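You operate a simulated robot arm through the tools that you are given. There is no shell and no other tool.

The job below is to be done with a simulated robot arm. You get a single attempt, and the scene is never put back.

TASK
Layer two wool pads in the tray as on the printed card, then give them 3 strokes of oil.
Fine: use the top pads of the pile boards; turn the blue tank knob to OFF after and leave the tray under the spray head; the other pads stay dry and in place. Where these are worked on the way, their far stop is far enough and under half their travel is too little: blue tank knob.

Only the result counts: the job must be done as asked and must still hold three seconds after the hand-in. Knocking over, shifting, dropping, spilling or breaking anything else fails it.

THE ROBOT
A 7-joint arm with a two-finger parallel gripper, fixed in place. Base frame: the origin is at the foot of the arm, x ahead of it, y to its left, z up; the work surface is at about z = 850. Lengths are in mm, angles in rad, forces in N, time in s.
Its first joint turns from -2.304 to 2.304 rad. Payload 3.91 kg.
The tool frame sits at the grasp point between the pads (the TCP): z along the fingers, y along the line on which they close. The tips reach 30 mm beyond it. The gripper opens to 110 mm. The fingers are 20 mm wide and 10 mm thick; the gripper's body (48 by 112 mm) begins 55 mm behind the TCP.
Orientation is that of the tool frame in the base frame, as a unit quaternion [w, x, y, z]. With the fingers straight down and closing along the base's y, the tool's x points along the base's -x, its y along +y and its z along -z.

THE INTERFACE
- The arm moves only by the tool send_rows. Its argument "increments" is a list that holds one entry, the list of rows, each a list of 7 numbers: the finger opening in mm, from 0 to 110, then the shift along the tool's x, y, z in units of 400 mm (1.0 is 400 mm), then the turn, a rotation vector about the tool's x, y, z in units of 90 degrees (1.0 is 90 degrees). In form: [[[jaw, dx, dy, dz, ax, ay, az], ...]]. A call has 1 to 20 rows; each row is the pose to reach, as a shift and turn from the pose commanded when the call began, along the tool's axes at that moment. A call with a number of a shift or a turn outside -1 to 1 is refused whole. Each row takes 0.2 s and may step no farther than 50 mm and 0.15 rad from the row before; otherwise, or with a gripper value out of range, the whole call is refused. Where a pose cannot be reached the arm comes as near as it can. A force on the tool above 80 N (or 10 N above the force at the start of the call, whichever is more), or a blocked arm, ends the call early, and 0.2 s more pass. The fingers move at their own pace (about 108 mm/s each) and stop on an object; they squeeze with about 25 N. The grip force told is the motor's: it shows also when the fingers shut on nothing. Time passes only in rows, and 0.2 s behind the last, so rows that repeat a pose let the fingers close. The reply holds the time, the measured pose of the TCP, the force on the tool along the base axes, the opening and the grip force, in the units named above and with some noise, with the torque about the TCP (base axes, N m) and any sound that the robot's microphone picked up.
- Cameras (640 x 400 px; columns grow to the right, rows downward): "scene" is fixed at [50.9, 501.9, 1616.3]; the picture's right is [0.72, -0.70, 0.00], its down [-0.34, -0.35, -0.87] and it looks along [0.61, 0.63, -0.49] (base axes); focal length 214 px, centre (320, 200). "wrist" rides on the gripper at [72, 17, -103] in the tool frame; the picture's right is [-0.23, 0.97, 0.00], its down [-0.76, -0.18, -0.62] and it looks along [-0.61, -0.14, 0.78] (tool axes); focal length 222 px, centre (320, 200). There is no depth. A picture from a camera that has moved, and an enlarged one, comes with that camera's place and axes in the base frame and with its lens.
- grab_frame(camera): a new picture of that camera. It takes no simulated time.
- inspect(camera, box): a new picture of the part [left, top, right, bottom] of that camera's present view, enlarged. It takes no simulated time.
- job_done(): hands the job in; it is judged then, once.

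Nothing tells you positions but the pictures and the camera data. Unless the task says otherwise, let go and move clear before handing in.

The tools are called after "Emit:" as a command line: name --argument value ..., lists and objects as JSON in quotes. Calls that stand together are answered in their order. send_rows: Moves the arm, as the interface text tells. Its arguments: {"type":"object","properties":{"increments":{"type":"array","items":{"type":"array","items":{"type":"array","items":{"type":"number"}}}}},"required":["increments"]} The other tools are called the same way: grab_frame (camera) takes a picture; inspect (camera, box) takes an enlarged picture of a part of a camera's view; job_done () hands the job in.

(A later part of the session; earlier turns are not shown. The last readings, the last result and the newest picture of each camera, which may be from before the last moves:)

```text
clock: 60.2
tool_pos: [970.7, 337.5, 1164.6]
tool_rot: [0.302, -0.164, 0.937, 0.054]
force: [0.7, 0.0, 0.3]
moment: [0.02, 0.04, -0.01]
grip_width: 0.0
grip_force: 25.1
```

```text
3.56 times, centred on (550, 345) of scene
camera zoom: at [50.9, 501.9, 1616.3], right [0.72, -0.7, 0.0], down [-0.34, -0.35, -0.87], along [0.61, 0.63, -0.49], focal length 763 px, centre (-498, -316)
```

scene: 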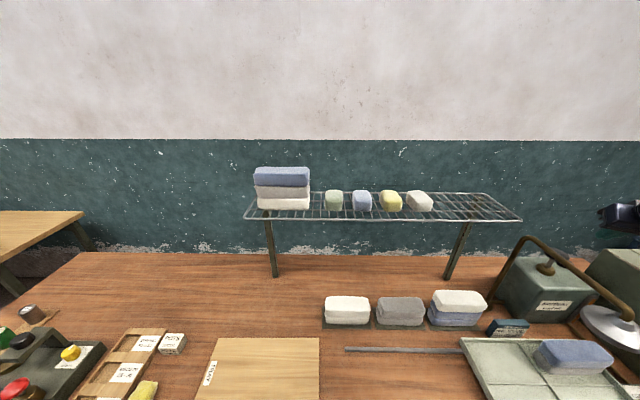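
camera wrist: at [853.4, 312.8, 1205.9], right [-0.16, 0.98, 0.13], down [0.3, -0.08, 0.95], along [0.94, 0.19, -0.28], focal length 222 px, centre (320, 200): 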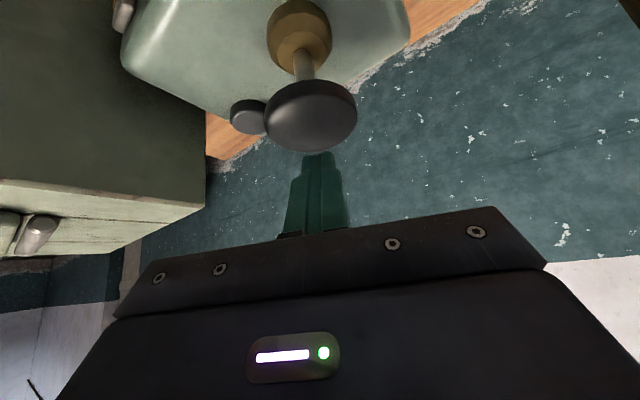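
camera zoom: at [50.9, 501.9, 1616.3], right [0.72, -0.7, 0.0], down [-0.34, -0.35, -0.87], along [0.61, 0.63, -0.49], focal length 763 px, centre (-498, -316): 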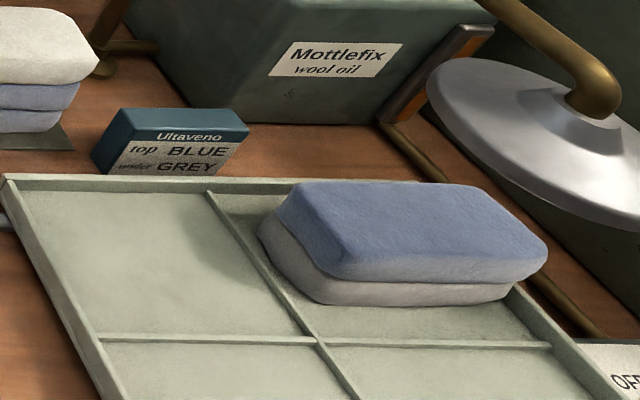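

The plunger sprang back. Before counting this as a stroke I want evidence of oil, so I'll look closely at the pads, tray and sight glass.

Emit:
inspect --camera "scene" --box '[520, 330, 620, 385]'

Emit:
inspect --camera "scene" --box '[560, 280, 640, 340]'

Emit:
inspect --camera "scene" --box '[460, 340, 640, 400]'

```text
6.40 times, centred on (570, 358) of scene
camera zoom: at [50.9, 501.9, 1616.3], right [0.72, -0.7, 0.0], down [-0.34, -0.35, -0.87], along [0.61, 0.63, -0.49], focal length 1373 px, centre (-1280, -808)
```

zoom: 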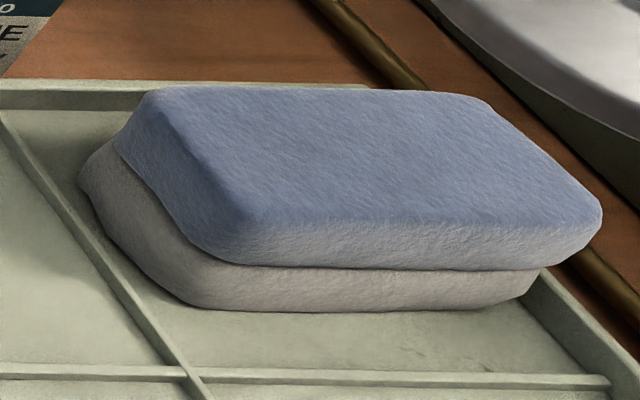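

```text
6.67 times, centred on (600, 310) of scene
camera zoom: at [50.9, 501.9, 1616.3], right [0.72, -0.7, 0.0], down [-0.34, -0.35, -0.87], along [0.61, 0.63, -0.49], focal length 1430 px, centre (-1547, -533)
```

zoom: 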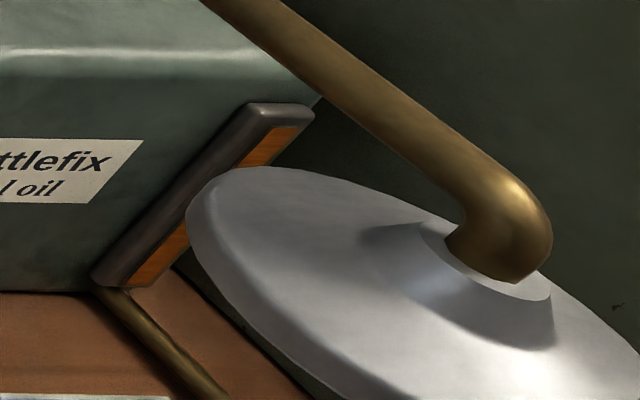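

```text
3.56 times, centred on (550, 370) of scene
camera zoom: at [50.9, 501.9, 1616.3], right [0.72, -0.7, 0.0], down [-0.34, -0.35, -0.87], along [0.61, 0.63, -0.49], focal length 763 px, centre (-498, -404)
```

zoom: 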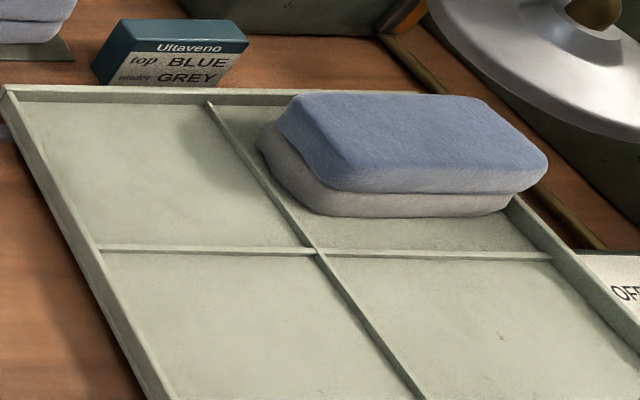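

Wetness isn't clearly visible yet, but the plunger made a full stroke to its stop and returned. Second stroke: one smooth full press, then I'll read the state.

Emit:
send_rows --increments '[[[0, 0.0117, 0, 0.0162, 0, 0, 0], [0, 0.0234, 0, 0.0325, 0, 0, 0], [0, 0.035, 0, 0.0487, 0, 0, 0], [0, 0.0467, 0, 0.065, 0, 0, 0], [0, 0.0584, 0, 0.0812, 0, 0, 0], [0, 0.0701, 0, 0.0975, 0, 0, 0], [0, 0.0825, 0, 0.1147, 0, 0, 0], [0, 0.0825, 0, 0.1147, 0, 0, 0]]]'

Emit:
inspect --camera "scene" --box '[490, 200, 640, 320]'

Emit:
inspect --camera "scene" --box '[520, 330, 620, 385]'

Emit:
grab_frame --camera "wrist"

```text
clock: 61.9
tool_pos: [972.2, 339.0, 1124.3]
tool_rot: [0.313, -0.164, 0.934, 0.057]
force: [4.8, 2.8, 23.4]
moment: [0.13, -0.39, 0.1]
grip_width: 0.0
grip_force: 24.4
stopped in row 8: the force on the tool passed its limit at 85 N (the readings are from after the stop); the commanded pose is now the measured one
```

```text
3.33 times, centred on (565, 260) of scene
camera zoom: at [50.9, 501.9, 1616.3], right [0.72, -0.7, 0.0], down [-0.34, -0.35, -0.87], along [0.61, 0.63, -0.49], focal length 715 px, centre (-497, 0)
```

zoom: 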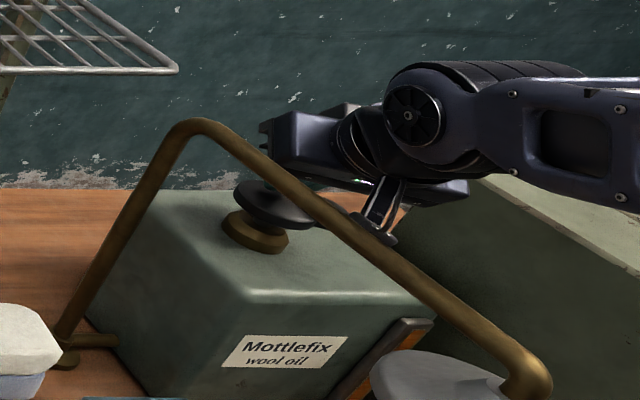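

```text
6.40 times, centred on (570, 358) of scene
camera zoom: at [50.9, 501.9, 1616.3], right [0.72, -0.7, 0.0], down [-0.34, -0.35, -0.87], along [0.61, 0.63, -0.49], focal length 1373 px, centre (-1280, -808)
```

zoom: 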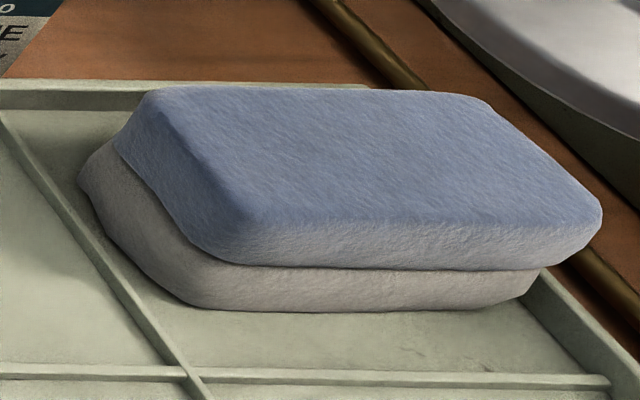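

```text
taken
camera wrist: at [855.2, 313.8, 1161.7], right [-0.16, 0.98, 0.14], down [0.28, -0.09, 0.96], along [0.95, 0.19, -0.26], focal length 222 px, centre (320, 200)
```

wrist: 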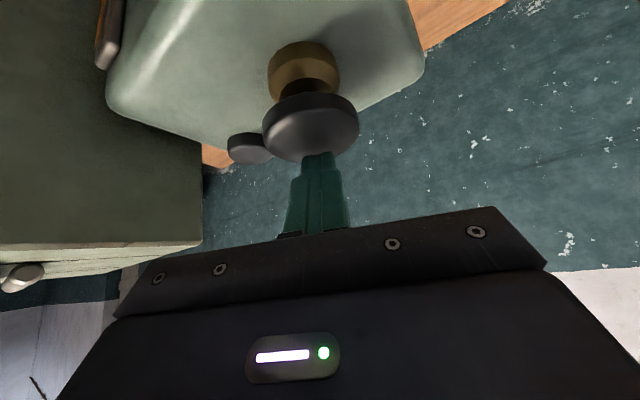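

The second press bottomed out as well. Releasing fully, and correcting the small tilt drift.

Emit:
send_rows --increments '[[[0, -0.0158, 0, -0.021, 0, 0, 0], [0, -0.0317, 0, -0.0419, 0, 0, 0], [0, -0.0475, 0, -0.0629, 0, 0, 0], [0, -0.0633, 0, -0.0838, 0, 0.01, 0], [0, -0.0633, 0, -0.0838, 0, 0.023, 0], [0, -0.0633, 0, -0.0838, 0, 0.023, 0]]]'

Emit:
grab_frame --camera "wrist"

Emit:
inspect --camera "scene" --box '[520, 330, 620, 385]'

Emit:
inspect --camera "scene" --box '[320, 280, 500, 390]'

```text
clock: 63.3
tool_pos: [974.4, 338.5, 1160.9]
tool_rot: [0.292, -0.165, 0.94, 0.053]
force: [-0.7, -0.1, -0.2]
moment: [-0.01, 0.04, 0.03]
grip_width: 0.2
grip_force: 25.4
```

```text
taken
camera wrist: at [856.9, 314.3, 1204.5], right [-0.16, 0.98, 0.13], down [0.32, -0.08, 0.94], along [0.94, 0.19, -0.3], focal length 222 px, centre (320, 200)
```

wrist: 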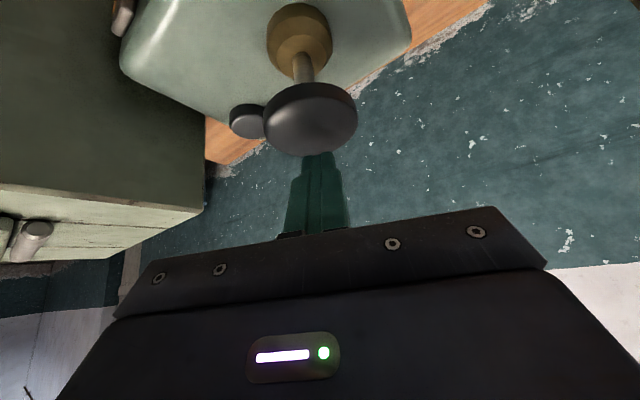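

```text
6.40 times, centred on (570, 358) of scene
camera zoom: at [50.9, 501.9, 1616.3], right [0.72, -0.7, 0.0], down [-0.34, -0.35, -0.87], along [0.61, 0.63, -0.49], focal length 1373 px, centre (-1280, -808)
```

zoom: 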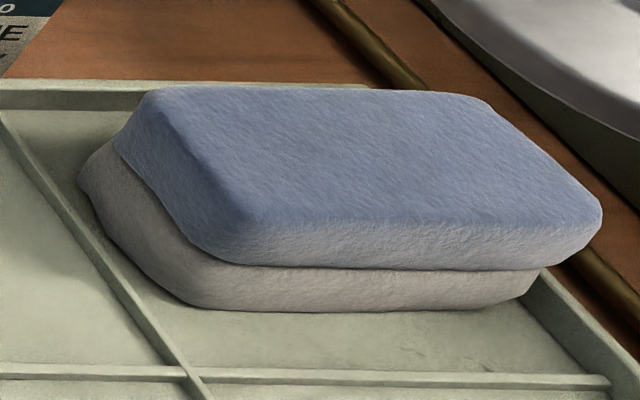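

```text
3.56 times, centred on (410, 335) of scene
camera zoom: at [50.9, 501.9, 1616.3], right [0.72, -0.7, 0.0], down [-0.34, -0.35, -0.87], along [0.61, 0.63, -0.49], focal length 763 px, centre (0, -280)
```

zoom: 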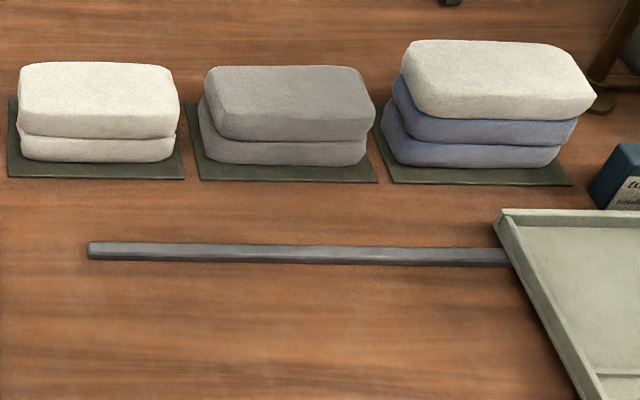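

I see no visual or audible sign of oil either way, so before the third stroke I'll check that the tank knob is really at ON. Backing away along the approach path.

Emit:
send_rows --increments '[[[0, 0.01, -0.002, -0.096, 0, 0, 0], [0, 0.02, -0.005, -0.192, 0, 0, 0], [0, 0.03, -0.007, -0.289, 0, 0, 0], [0, 0.04, -0.01, -0.385, 0, 0, 0]]]'

Emit:
send_rows --increments '[[[0, 0.043, -0.002, -0.08, 0, 0.064, 0], [0, 0.086, -0.004, -0.16, 0, 0.128, 0], [0, 0.13, -0.006, -0.24, 0, 0.192, 0], [0, 0.173, -0.008, -0.32, 0, 0.256, 0], [0, 0.216, -0.01, -0.4, 0, 0.32, 0], [0, 0.259, -0.0125, -0.481, 0, 0.383, 0]]]'

Emit:
grab_frame --camera "wrist"

Emit:
inspect --camera "scene" --box '[580, 350, 640, 400]'

```text
clock: 64.3
tool_pos: [881.9, 299.1, 1278.6]
tool_rot: [0.292, -0.164, 0.941, 0.052]
force: [0.8, 0.3, -0.8]
moment: [0.0, 0.01, -0.01]
grip_width: 0.0
grip_force: 25.4
```

```text
clock: 65.7
tool_pos: [698.3, 228.5, 1377.4]
tool_rot: [0.0, -0.172, 0.985, 0.001]
force: [0.4, -0.1, -0.8]
moment: [0.0, 0.01, -0.01]
grip_width: 0.0
grip_force: 24.6
```

```text
taken
camera wrist: at [625.8, 218.7, 1480.3], right [-0.12, 0.99, 0.0], down [0.78, 0.09, 0.62], along [0.62, 0.08, -0.78], focal length 222 px, centre (320, 200)
```

wrist: 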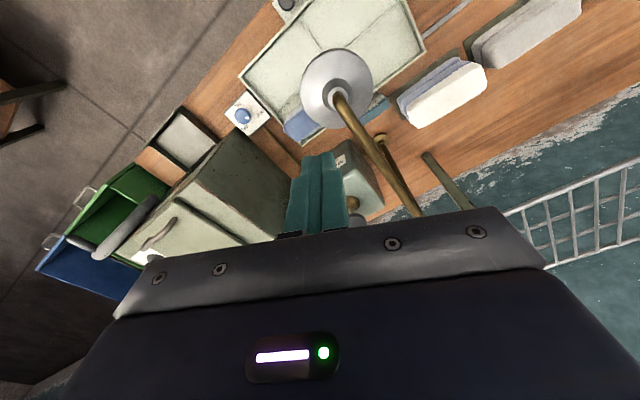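

```text
8.00 times, centred on (610, 375) of scene
camera zoom: at [50.9, 501.9, 1616.3], right [0.72, -0.7, 0.0], down [-0.34, -0.35, -0.87], along [0.61, 0.63, -0.49], focal length 1716 px, centre (-2000, -1200)
```

zoom: 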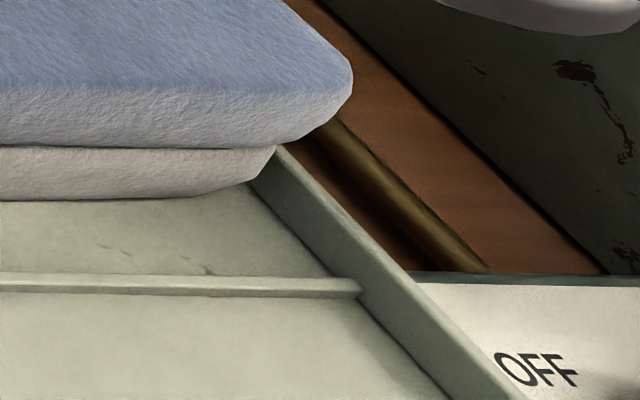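

Emit:
inspect --camera "wrist" --box '[215, 85, 285, 140]'

Emit:
inspect --camera "wrist" --box '[240, 40, 440, 180]'

```text
7.27 times, centred on (250, 112) of wrist
camera zoom: at [625.8, 218.7, 1480.3], right [-0.12, 0.99, 0.0], down [0.78, 0.09, 0.62], along [0.62, 0.08, -0.78], focal length 1615 px, centre (829, 836)
```

zoom: 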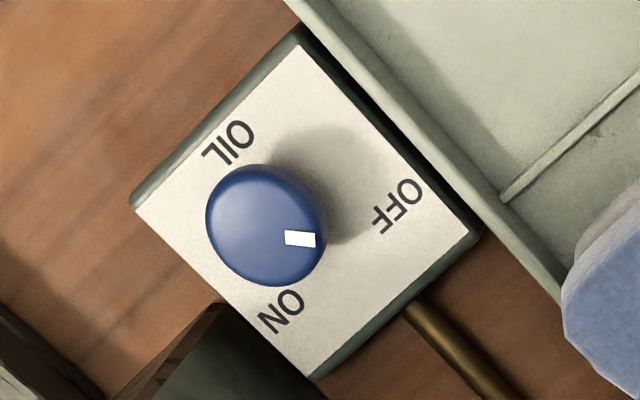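

```text
2.86 times, centred on (340, 110) of wrist
camera zoom: at [625.8, 218.7, 1480.3], right [-0.12, 0.99, 0.0], down [0.78, 0.09, 0.62], along [0.62, 0.08, -0.78], focal length 635 px, centre (263, 457)
```

zoom: 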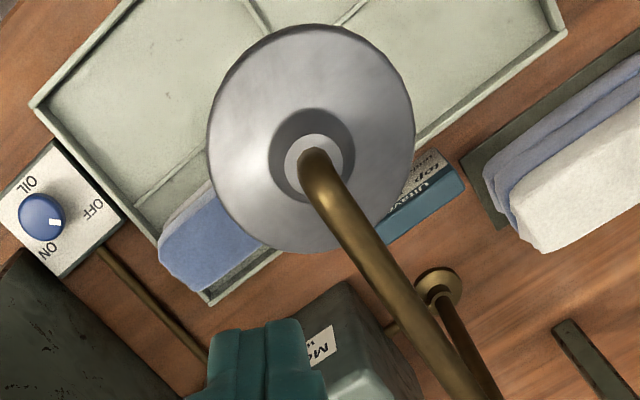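

The white mark seems to point between ON and OFF, so I must view the knob from close by before doing anything else. Moving sideways, clear of the head, then down for a close look.

Emit:
send_rows --increments '[[[0, 0.03, -0.115, 0.02, 0, 0, 0.047], [0, 0.06, -0.23, 0.04, 0, 0, 0.094], [0, 0.09, -0.345, 0.08, 0, 0, 0.141], [0, 0.121, -0.4615, 0.12, 0, 0, 0.189], [0, 0.121, -0.4615, 0.23, 0, 0, 0.189], [0, 0.121, -0.4615, 0.34, 0, 0, 0.189], [0, 0.121, -0.4615, 0.45, 0, 0, 0.189], [0, 0.121, -0.4615, 0.56, 0, 0, 0.189], [0, 0.121, -0.4615, 0.67, 0, 0, 0.189], [0, 0.121, -0.4615, 0.77, 0, 0, 0.189], [0, 0.121, -0.4615, 0.8175, 0, 0, 0.189]]]'

Emit:
grab_frame --camera "wrist"

Emit:
inspect --camera "wrist" --box '[240, 60, 400, 200]'

```text
refused: row 3 steps farther than a row can; nothing moved
```

```text
taken
camera wrist: at [625.8, 218.7, 1480.3], right [-0.12, 0.99, 0.0], down [0.78, 0.09, 0.62], along [0.62, 0.08, -0.78], focal length 222 px, centre (320, 200)
```

wrist: 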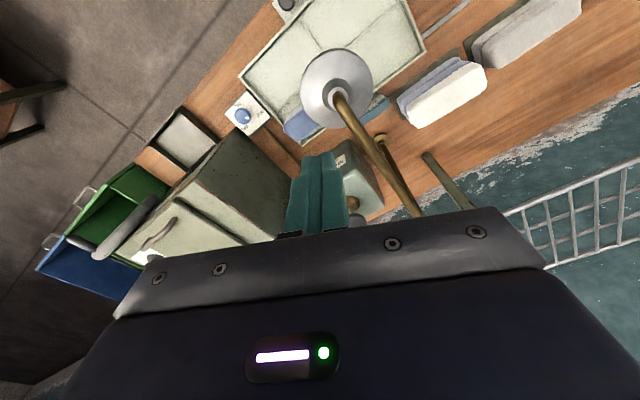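

```text
2.86 times, centred on (320, 130) of wrist
camera zoom: at [625.8, 218.7, 1480.3], right [-0.12, 0.99, 0.0], down [0.78, 0.09, 0.62], along [0.62, 0.08, -0.78], focal length 635 px, centre (320, 400)
```

zoom: 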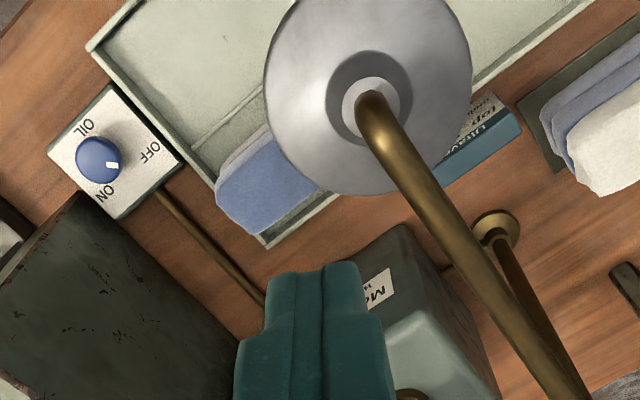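

A row was slightly too long, so I'll resend with smaller steps and open the jaws for a clear view.

Emit:
send_rows --increments '[[[30, 0.024, -0.092, 0.02, 0, 0, 0.038], [60, 0.048, -0.184, 0.04, 0, 0, 0.076], [90, 0.072, -0.276, 0.07, 0, 0, 0.114], [110, 0.097, -0.368, 0.1, 0, 0, 0.152], [110, 0.121, -0.4615, 0.14, 0, 0, 0.189], [110, 0.121, -0.4615, 0.25, 0, 0, 0.189], [110, 0.121, -0.4615, 0.36, 0, 0, 0.189], [110, 0.121, -0.4615, 0.47, 0, 0, 0.189], [110, 0.121, -0.4615, 0.58, 0, 0, 0.189], [110, 0.121, -0.4615, 0.69, 0, 0, 0.189], [110, 0.121, -0.4615, 0.78, 0, 0, 0.189], [110, 0.121, -0.4615, 0.8175, 0, 0, 0.189]]]'

Emit:
grab_frame --camera "wrist"

Emit:
inspect --camera "wrist" --box '[240, 60, 400, 200]'

```text
clock: 68.3
tool_pos: [718.7, 40.8, 1051.4]
tool_rot: [0.001, -0.025, 1.0, 0.002]
force: [0.6, -0.3, 0.4]
moment: [0.02, 0.05, 0.03]
grip_width: 110.0
grip_force: 0.1
```

```text
taken
camera wrist: at [645.0, 53.1, 1153.9], right [0.18, 0.98, 0.0], down [0.77, -0.14, 0.62], along [0.61, -0.11, -0.78], focal length 222 px, centre (320, 200)
```

wrist: 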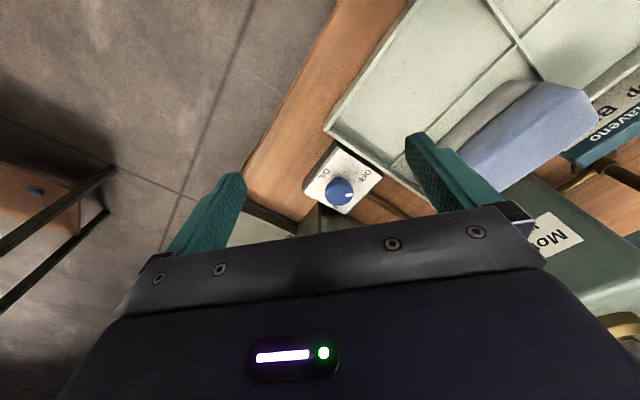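

```text
2.86 times, centred on (320, 130) of wrist
camera zoom: at [645.0, 53.1, 1153.9], right [0.18, 0.98, 0.0], down [0.77, -0.14, 0.62], along [0.61, -0.11, -0.78], focal length 635 px, centre (320, 400)
```

zoom: 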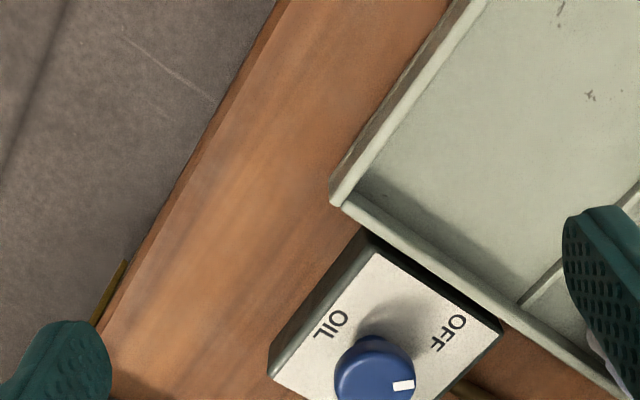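

The knob is visible, but I need a steeper view. I'll move outward and tilt so the camera looks nearly straight down on it.

Emit:
send_rows --increments '[[[110, -0.04, 0, 0, 0, 0.067, 0], [110, -0.08, 0, 0, 0, 0.133, 0], [110, -0.12, 0, 0, 0, 0.2, 0], [110, -0.16, 0, 0, 0, 0.267, 0], [110, -0.18, 0, 0, 0, 0.333, 0]]]'

Emit:
grab_frame --camera "wrist"

Emit:
inspect --camera "wrist" --box '[260, 100, 400, 210]'

```text
clock: 69.5
tool_pos: [787.0, 42.4, 1051.2]
tool_rot: [-0.258, -0.025, 0.966, -0.005]
force: [0.4, -0.7, 0.2]
moment: [0.01, -0.06, -0.01]
grip_width: 110.2
grip_force: 0.1
```

```text
taken
camera wrist: at [776.6, 58.5, 1176.7], right [0.15, 0.98, -0.11], down [0.98, -0.13, 0.16], along [0.14, -0.13, -0.98], focal length 222 px, centre (320, 200)
```

wrist: 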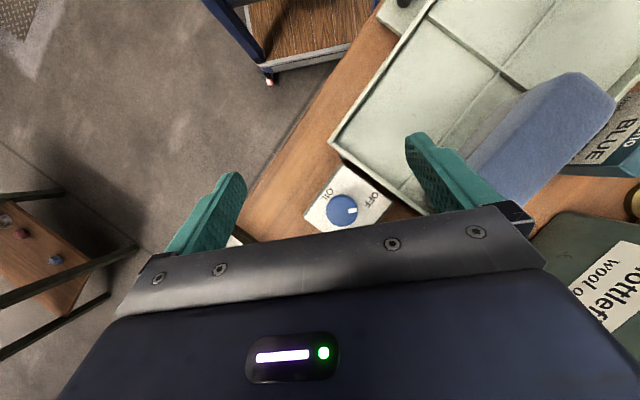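

```text
3.64 times, centred on (330, 155) of wrist
camera zoom: at [776.6, 58.5, 1176.7], right [0.15, 0.98, -0.11], down [0.98, -0.13, 0.16], along [0.14, -0.13, -0.98], focal length 808 px, centre (284, 364)
```

zoom: 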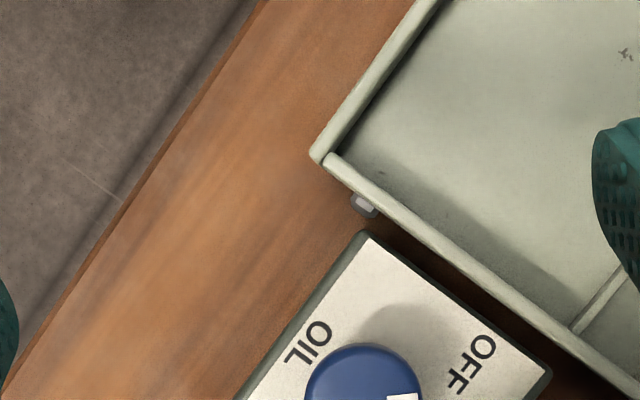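

Emit:
inspect --camera "wrist" --box '[290, 150, 410, 240]'

```text
4.44 times, centred on (350, 195) of wrist
camera zoom: at [776.6, 58.5, 1176.7], right [0.15, 0.98, -0.11], down [0.98, -0.13, 0.16], along [0.14, -0.13, -0.98], focal length 987 px, centre (187, 222)
```

zoom: 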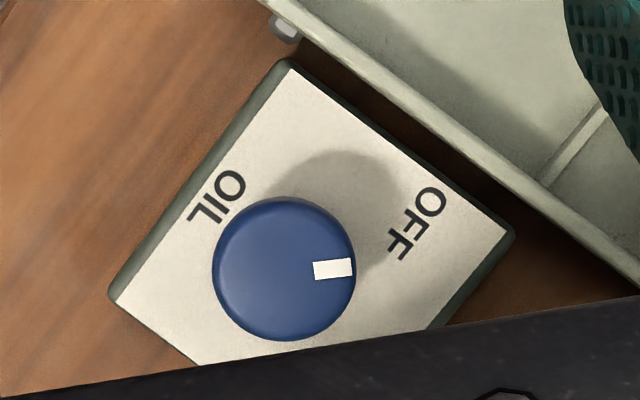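

Seen from close above, the white mark points to about OFF, so the knob started at OFF. That explains why the two presses gave no sound or wetness. I need to turn it ON first, then give 3 strokes, then turn it OFF. I'll set up a grip on the knob (centre about (835, 47), diameter ~40 mm), leaning away from the cabinet.

Emit:
send_rows --increments '[[[110, 0.04, 0, -0.007, 0, -0.067, 0], [110, 0.08, 0, -0.014, 0, -0.133, 0], [110, 0.12, 0, -0.02, 0, -0.2, 0], [110, 0.16, 0, -0.027, 0, -0.267, 0], [110, 0.192, 0, -0.033, 0, -0.333, 0]]]'

Emit:
send_rows --increments '[[[100, 0, 0, 0, 0, 0, -0.082], [90, 0, 0, 0, 0, 0, -0.164], [80, 0, 0, 0, 0, 0, -0.246], [80, 0, 0, 0, 0, 0, -0.328], [80, 0, 0, 0, 0, 0, -0.41], [80, 0, 0, 0, 0, 0, -0.489]]]'

Emit:
grab_frame --camera "wrist"

Emit:
inspect --camera "wrist" --box '[120, 40, 360, 220]'

Emit:
grab_frame --camera "scene"

```text
clock: 70.7
tool_pos: [730.0, 38.8, 1099.3]
tool_rot: [0.0, -0.025, 1.0, 0.001]
force: [1.2, -0.3, -0.7]
moment: [0.01, 0.03, -0.01]
grip_width: 110.1
grip_force: 0.0
```

```text
clock: 72.1
tool_pos: [728.9, 41.0, 1101.3]
tool_rot: [0.001, -0.399, 0.917, 0.001]
force: [0.5, -0.2, 0.9]
moment: [0.0, 0.01, -0.01]
grip_width: 80.1
grip_force: 0.0
```

```text
taken
camera wrist: at [666.8, -0.7, 1203.3], right [-0.56, 0.83, 0.0], down [0.65, 0.43, 0.63], along [0.52, 0.35, -0.78], focal length 222 px, centre (320, 200)
```

wrist: 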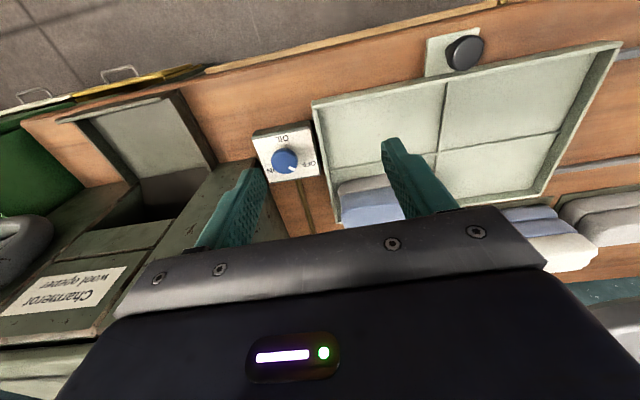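

```text
2.22 times, centred on (240, 130) of wrist
camera zoom: at [666.8, -0.7, 1203.3], right [-0.56, 0.83, 0.0], down [0.65, 0.43, 0.63], along [0.52, 0.35, -0.78], focal length 494 px, centre (498, 356)
```

zoom: 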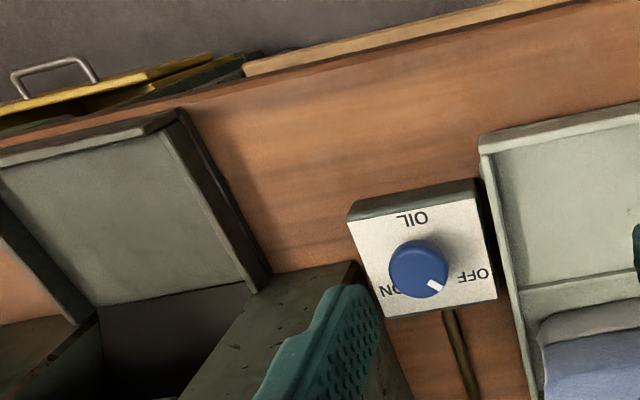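

```text
taken
```

scene: 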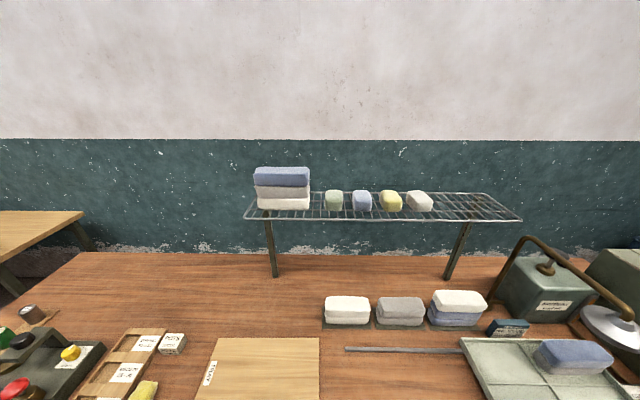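

The text confirms it: the pointer sits on the OFF side, with ON to the other side, about 80–90° clockwise. I'll tilt and move the open fingers above the knob.

Emit:
send_rows --increments '[[[62, -0.033, -0.037, 0.05, 0, -0.056, 0], [62, -0.067, -0.073, 0.12, 0, -0.111, 0], [62, -0.1, -0.11, 0.19, 0, -0.167, 0], [62, -0.133, -0.146, 0.26, 0, -0.222, 0], [62, -0.167, -0.183, 0.33, 0, -0.278, 0], [62, -0.167, -0.183, 0.3525, 0, -0.278, 0]]]'

Emit:
grab_frame --camera "wrist"

Emit:
inspect --camera "wrist" --box '[240, 80, 400, 210]'

Emit:
grab_frame --camera "scene"

```text
clock: 73.5
tool_pos: [827.5, 39.5, 961.2]
tool_rot: [0.2, -0.388, 0.895, 0.088]
force: [-0.5, 0.2, -0.8]
moment: [0.01, -0.03, -0.03]
grip_width: 62.1
grip_force: 0.1
```

```text
taken
camera wrist: at [741.3, -28.8, 1023.1], right [-0.57, 0.82, 0.1], down [0.42, 0.19, 0.89], along [0.71, 0.55, -0.45], focal length 222 px, centre (320, 200)
```

wrist: 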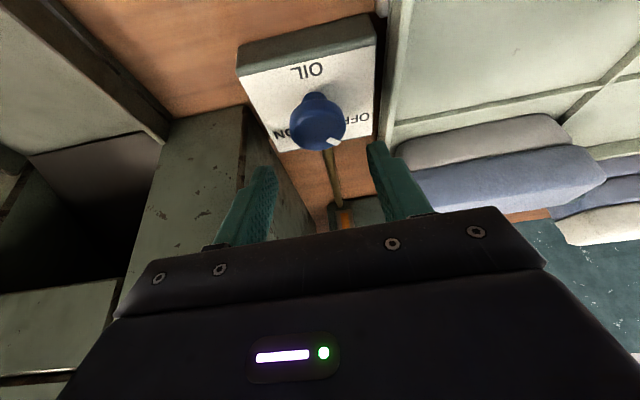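

```text
3.08 times, centred on (320, 145) of wrist
camera zoom: at [741.3, -28.8, 1023.1], right [-0.57, 0.82, 0.1], down [0.42, 0.19, 0.89], along [0.71, 0.55, -0.45], focal length 684 px, centre (320, 369)
```

zoom: 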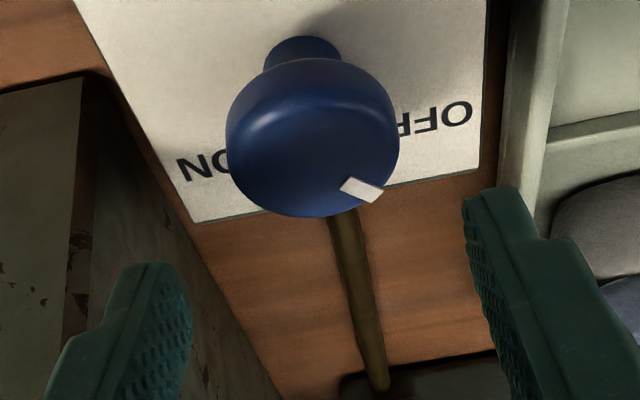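

```text
taken
```

scene: 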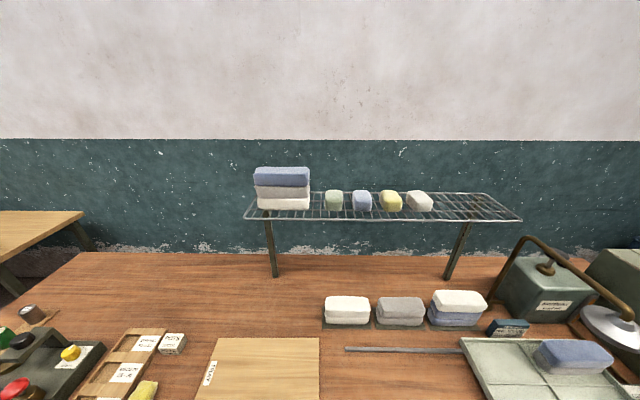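

The knob is a mushroom shape with a ~42 mm disc, and the fingers straddle it. I'll descend to grip height and close.

Emit:
send_rows --increments '[[[62, 0.014, 0, 0.036, 0, 0, 0], [62, 0.0275, 0, 0.072, 0, 0, 0], [62, 0.0413, 0, 0.1076, 0, 0, 0], [62, 0.0413, 0, 0.1076, 0, 0, 0]]]'

Emit:
inspect --camera "wrist" --box '[220, 60, 420, 220]'

```text
clock: 74.5
tool_pos: [828.1, 43.1, 913.5]
tool_rot: [0.2, -0.388, 0.895, 0.088]
force: [0.9, 0.0, -0.1]
moment: [-0.02, 0.01, 0.0]
grip_width: 62.0
grip_force: 0.1
```

```text
2.50 times, centred on (320, 140) of wrist
camera zoom: at [742.8, -25.6, 975.6], right [-0.57, 0.82, 0.1], down [0.42, 0.19, 0.89], along [0.71, 0.55, -0.45], focal length 555 px, centre (320, 350)
```

zoom: 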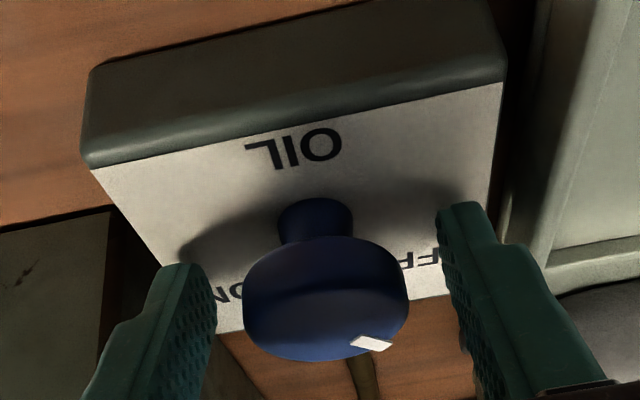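

Well centred around the knob. Closing the grip.

Emit:
send_rows --increments '[[[20, 0, 0, 0, 0, 0, 0], [20, 0, 0, 0, 0, 0, 0], [20, 0, 0, 0, 0, 0, 0]]]'

Emit:
inspect --camera "wrist" --box '[220, 60, 420, 220]'

```text
clock: 75.3
tool_pos: [830.4, 43.7, 913.2]
tool_rot: [0.201, -0.388, 0.895, 0.088]
force: [-8.8, 7.9, -1.9]
moment: [0.09, 0.14, -0.01]
grip_width: 39.4
grip_force: 45.3
```

```text
2.50 times, centred on (320, 140) of wrist
camera zoom: at [742.3, -25.1, 975.7], right [-0.57, 0.81, 0.1], down [0.42, 0.19, 0.89], along [0.7, 0.55, -0.45], focal length 555 px, centre (320, 350)
```

zoom: 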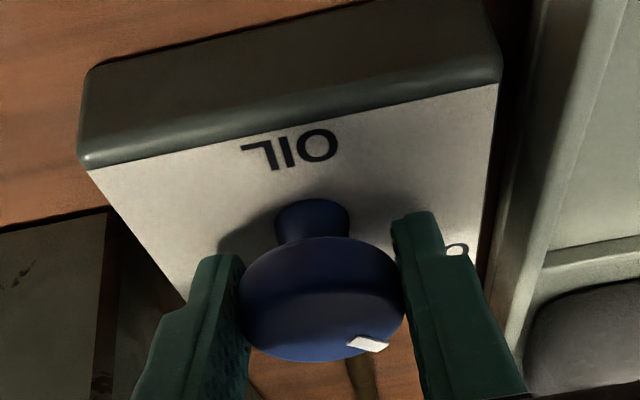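

The knob is held firmly. Turning it clockwise toward ON, first 40°.

Emit:
send_rows --increments '[[[20, -0.0001, 0.0023, 0.0001, 0.0376, 0, 0.0806], [20, -0.0006, 0.0045, 0.0003, 0.0751, 0, 0.1611], [20, -0.0013, 0.0067, 0.0006, 0.1127, 0, 0.2417], [20, -0.0023, 0.0087, 0.0011, 0.1503, 0, 0.3222], [20, -0.0035, 0.0105, 0.0016, 0.1878, 0, 0.4028], [20, -0.0035, 0.0105, 0.0016, 0.1878, 0, 0.4028]]]'

Emit:
grab_frame --camera "wrist"

Emit:
inspect --camera "wrist" --box '[220, 60, 420, 220]'

```text
clock: 76.7
tool_pos: [827.2, 48.2, 913.5]
tool_rot: [0.217, -0.057, 0.974, 0.014]
force: [-22.8, 2.3, -0.6]
moment: [-0.12, 0.27, -0.05]
grip_width: 39.3
grip_force: 44.7
```

```text
taken
camera wrist: at [717.3, 50.2, 976.2], right [0.09, 0.99, 0.1], down [0.44, -0.13, 0.89], along [0.89, -0.03, -0.45], focal length 222 px, centre (320, 200)
```

wrist: 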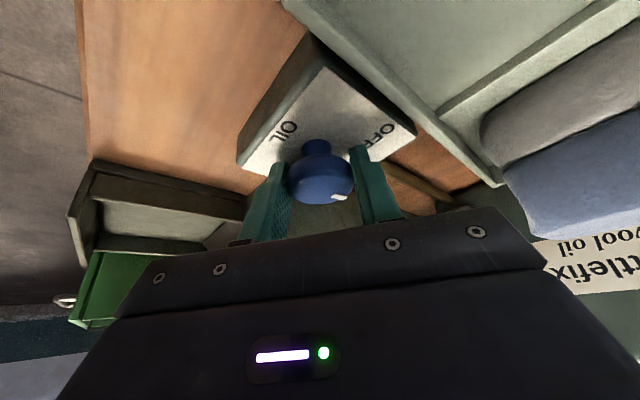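

```text
2.50 times, centred on (320, 140) of wrist
camera zoom: at [717.3, 50.2, 976.2], right [0.09, 0.99, 0.1], down [0.44, -0.13, 0.89], along [0.89, -0.03, -0.45], focal length 555 px, centre (320, 350)
```

zoom: 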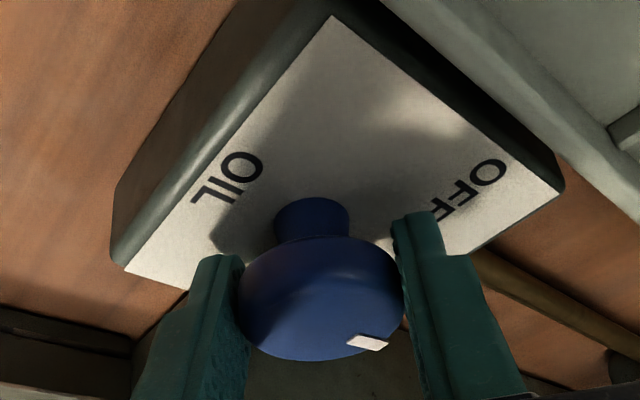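

The knob turns together with the jaws. A side force of about 20 N shows my pivot is a few mm too far out, so I'll correct 3 mm and keep turning.

Emit:
send_rows --increments '[[[20, 0.0067, 0.0023, -0.0031, 0.0376, 0, 0.0806], [20, 0.0062, 0.0045, -0.0029, 0.0751, 0, 0.1611], [20, 0.0055, 0.0067, -0.0026, 0.1127, 0, 0.2417], [20, 0.0045, 0.0087, -0.0021, 0.1503, 0, 0.3222], [20, 0.0033, 0.0105, -0.0016, 0.1878, 0, 0.4028], [20, 0.0033, 0.0105, -0.0016, 0.1878, 0, 0.4028]]]'

Emit:
grab_frame --camera "wrist"

Emit:
inspect --camera "wrist" --box '[220, 60, 420, 220]'

```text
clock: 78.1
tool_pos: [827.7, 50.4, 915.5]
tool_rot: [0.209, 0.279, 0.935, -0.059]
force: [26.5, 2.7, 2.8]
moment: [-0.5, -0.99, 0.08]
grip_width: 39.4
grip_force: 44.7
```

```text
taken
camera wrist: at [745.6, 123.9, 977.0], right [0.7, 0.7, 0.1], down [0.26, -0.39, 0.89], along [0.66, -0.6, -0.45], focal length 222 px, centre (320, 200)
```

wrist: 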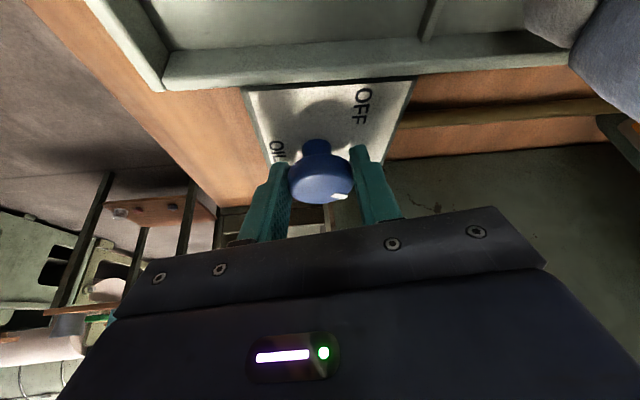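

```text
2.50 times, centred on (320, 140) of wrist
camera zoom: at [745.6, 123.9, 977.0], right [0.7, 0.7, 0.1], down [0.26, -0.39, 0.89], along [0.66, -0.6, -0.45], focal length 555 px, centre (320, 350)
```

zoom: 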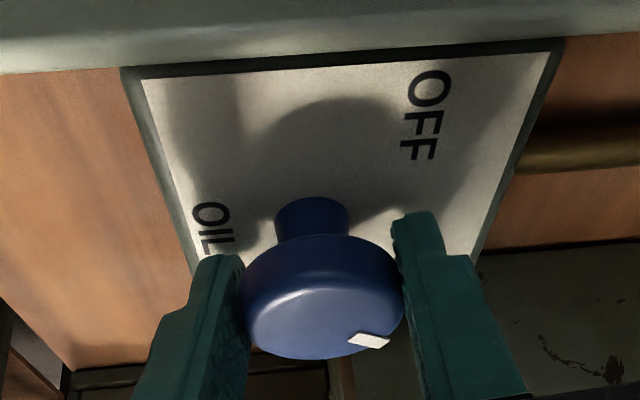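

The knob is now turned about 80° with the pointer toward ON. I'll relieve the side load and turn a little further to find the stop.

Emit:
send_rows --increments '[[[20, -0.0038, 0.0027, 0.0018, 0, 0, 0], [20, -0.0039, 0.0045, 0.0019, 0.0282, 0, 0.0604], [20, -0.0042, 0.0063, 0.002, 0.0564, 0, 0.1208], [20, -0.0042, 0.0063, 0.002, 0.0564, 0, 0.1208]]]'

Emit:
inspect --camera "wrist" --box '[220, 60, 420, 220]'

```text
clock: 79.1
tool_pos: [828.4, 50.8, 914.9]
tool_rot: [0.199, 0.376, 0.901, -0.081]
force: [-7.7, 3.7, 25.5]
moment: [-0.42, 0.05, 0.21]
grip_width: 39.1
grip_force: 45.1
```

```text
2.50 times, centred on (320, 140) of wrist
camera zoom: at [763.7, 140.3, 977.0], right [0.84, 0.54, 0.1], down [0.17, -0.43, 0.89], along [0.52, -0.72, -0.45], focal length 555 px, centre (320, 350)
```

zoom: 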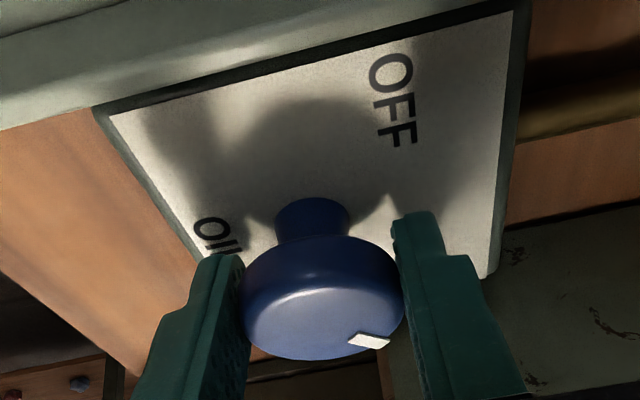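

It is turned about 92° and a small resisting torque is appearing. One more small step to see whether this is the stop.

Emit:
send_rows --increments '[[[20, 0, 0.0009, 0, 0.0188, 0, 0.0403], [20, -0.0001, 0.0018, 0, 0.0376, 0, 0.0806], [20, -0.0001, 0.0018, 0, 0.0376, 0, 0.0806]]]'

Emit:
inspect --camera "wrist" --box '[220, 60, 420, 220]'

```text
clock: 79.9
tool_pos: [827.7, 51.0, 912.4]
tool_rot: [0.193, 0.438, 0.873, -0.095]
force: [-0.3, -1.5, -0.7]
moment: [-0.42, -0.09, 0.31]
grip_width: 39.5
grip_force: 44.5
```

```text
2.50 times, centred on (320, 140) of wrist
camera zoom: at [777.6, 148.8, 976.1], right [0.9, 0.42, 0.1], down [0.11, -0.45, 0.89], along [0.41, -0.79, -0.46], focal length 555 px, centre (320, 350)
```

zoom: 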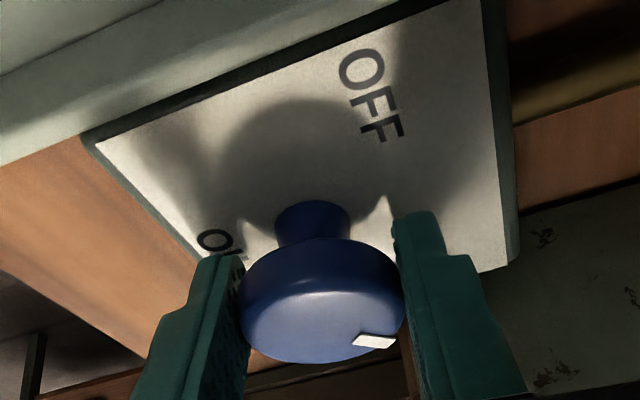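

The mark has just begun to slip against the fingers with rising torque, so the knob is at its ON stop. Releasing and retreating upward.

Emit:
send_rows --increments '[[[62, 0, 0, 0, 0, 0, 0], [62, 0, 0, 0, 0, 0, 0], [62, 0, 0, -0.05, 0, 0, 0], [62, 0, 0, -0.13, 0, 0, 0], [62, -0.05, 0, -0.23, 0, 0, 0], [62, -0.1, 0, -0.33, 0, 0, 0], [62, -0.14, 0, -0.43, 0, 0, 0]]]'

Emit:
grab_frame --camera "wrist"

Emit:
inspect --camera "wrist" --box '[260, 60, 400, 180]'

```text
clock: 81.5
tool_pos: [816.2, 68.6, 1092.6]
tool_rot: [0.193, 0.436, 0.874, -0.094]
force: [0.1, 0.4, -0.7]
moment: [-0.07, 0.02, -0.03]
grip_width: 61.8
grip_force: 0.1
```

```text
taken
camera wrist: at [764.4, 167.1, 1155.7], right [0.9, 0.42, 0.1], down [0.11, -0.45, 0.89], along [0.42, -0.79, -0.45], focal length 222 px, centre (320, 200)
```

wrist: 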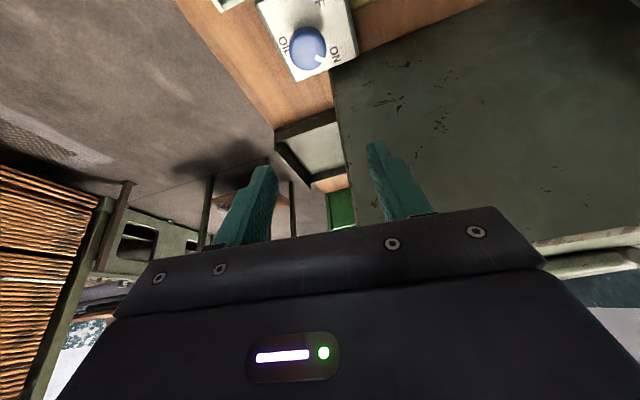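

```text
3.33 times, centred on (330, 120) of wrist
camera zoom: at [764.4, 167.1, 1155.7], right [0.9, 0.42, 0.1], down [0.11, -0.45, 0.89], along [0.42, -0.79, -0.45], focal length 740 px, centre (287, 467)
```

zoom: 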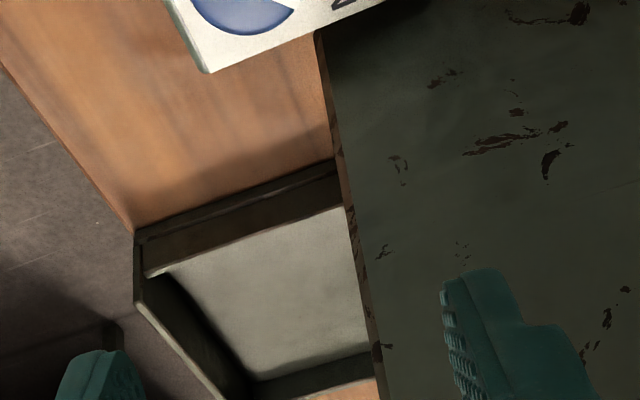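

The pointer now points at ON. I'll rise, swing back and return to the pump plunger with closed fingers.

Emit:
send_rows --increments '[[[40, -0.044, 0, -0.094, 0, 0.046, 0], [20, -0.088, 0, -0.189, 0, 0.093, 0], [0, -0.132, 0, -0.283, 0, 0.139, 0], [0, -0.176, 0, -0.377, 0, 0.185, 0], [0, -0.22, 0, -0.472, 0, 0.232, 0], [0, -0.264, 0, -0.566, 0, 0.278, 0]]]'

Emit:
send_rows --increments '[[[0, 0.04, 0.033, 0.003, 0, 0, -0.08], [0, 0.081, 0.066, 0.006, 0, 0, -0.16], [0, 0.121, 0.099, 0.009, 0, 0, -0.24], [0, 0.162, 0.132, 0.012, 0, 0, -0.32], [0, 0.202, 0.165, 0.015, 0, 0, -0.4], [0, 0.243, 0.198, 0.018, 0, 0, -0.48], [0, 0.283, 0.231, 0.021, 0, 0, -0.56], [0, 0.324, 0.264, 0.024, 0, 0, -0.64], [0, 0.364, 0.297, 0.027, 0, 0, -0.72], [0, 0.405, 0.33, 0.03, 0, 0, -0.8]]]'

Emit:
grab_frame --camera "wrist"

Emit:
inspect --camera "wrist" --box '[100, 0, 400, 180]'

```text
clock: 82.9
tool_pos: [815.3, 70.4, 1342.9]
tool_rot: [-0.001, 0.448, 0.894, 0.002]
force: [-0.5, 0.8, -0.2]
moment: [-0.01, 0.0, 0.0]
grip_width: 0.0
grip_force: 25.1
```

```text
clock: 85.1
tool_pos: [824.6, 277.3, 1332.7]
tool_rot: [0.0, -0.165, 0.986, 0.002]
force: [0.5, -0.4, -0.8]
moment: [-0.01, -0.01, 0.01]
grip_width: 0.0
grip_force: 24.9
```

```text
taken
camera wrist: at [750.4, 268.6, 1434.5], right [-0.1, 0.99, 0.0], down [0.78, 0.08, 0.62], along [0.62, 0.07, -0.78], focal length 222 px, centre (320, 200)
```

wrist: 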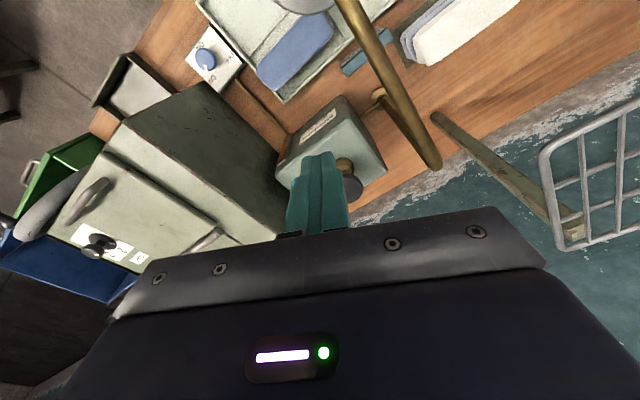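

```text
2.13 times, centred on (250, 90) of wrist
camera zoom: at [750.4, 268.6, 1434.5], right [-0.1, 0.99, 0.0], down [0.78, 0.08, 0.62], along [0.62, 0.07, -0.78], focal length 474 px, centre (469, 435)
```

zoom: 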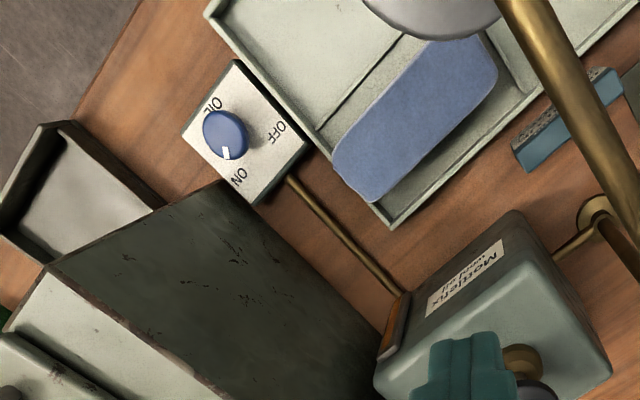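

The knob mark is clearly at ON now. Tilting and approaching the plunger again.

Emit:
send_rows --increments '[[[0, -0.031, 0.002, 0.027, 0, -0.078, 0], [0, -0.061, 0.004, 0.054, 0, -0.156, 0], [0, -0.092, 0.005, 0.08, 0, -0.233, 0], [0, -0.123, 0.007, 0.107, 0, -0.311, 0], [0, -0.1535, 0.009, 0.134, 0, -0.389, 0], [0, -0.1535, 0.009, 0.134, 0, -0.389, 0]]]'

Emit:
send_rows --increments '[[[0, -0.008, 0.003, 0.092, 0, 0, 0], [0, -0.016, 0.007, 0.185, 0, 0, 0], [0, -0.024, 0.01, 0.277, 0, 0, 0], [0, -0.031, 0.013, 0.369, 0, 0, 0], [0, -0.031, 0.013, 0.369, 0, 0, 0]]]'

Emit:
grab_frame --camera "wrist"

Emit:
inspect --camera "scene" --box '[520, 330, 620, 385]'

```text
clock: 86.5
tool_pos: [881.1, 300.5, 1277.3]
tool_rot: [0.298, -0.156, 0.94, 0.052]
force: [0.2, -1.0, -0.3]
moment: [-0.01, 0.0, 0.01]
grip_width: 0.1
grip_force: 24.8
```

```text
clock: 87.7
tool_pos: [969.8, 334.6, 1163.5]
tool_rot: [0.298, -0.156, 0.94, 0.05]
force: [-0.3, 0.2, 1.2]
moment: [0.02, 0.03, 0.03]
grip_width: 0.0
grip_force: 25.0
```

```text
taken
camera wrist: at [852.7, 312.7, 1205.4], right [-0.14, 0.98, 0.13], down [0.31, -0.09, 0.95], along [0.94, 0.17, -0.29], focal length 222 px, centre (320, 200)
```

wrist: 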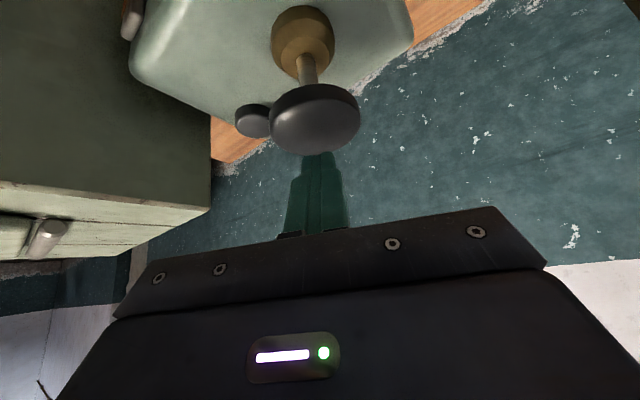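

```text
6.40 times, centred on (570, 358) of scene
camera zoom: at [50.9, 501.9, 1616.3], right [0.72, -0.7, 0.0], down [-0.34, -0.35, -0.87], along [0.61, 0.63, -0.49], focal length 1373 px, centre (-1280, -808)
```

zoom: 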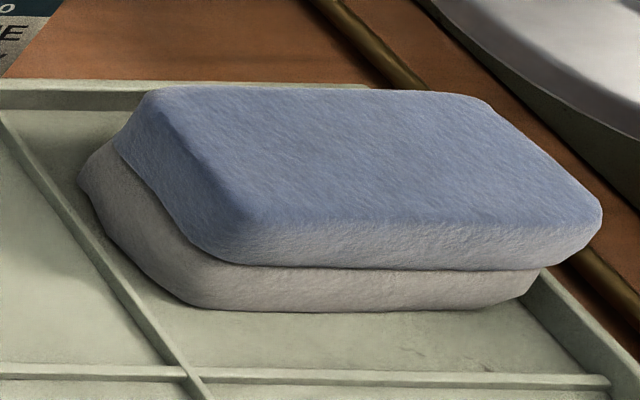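

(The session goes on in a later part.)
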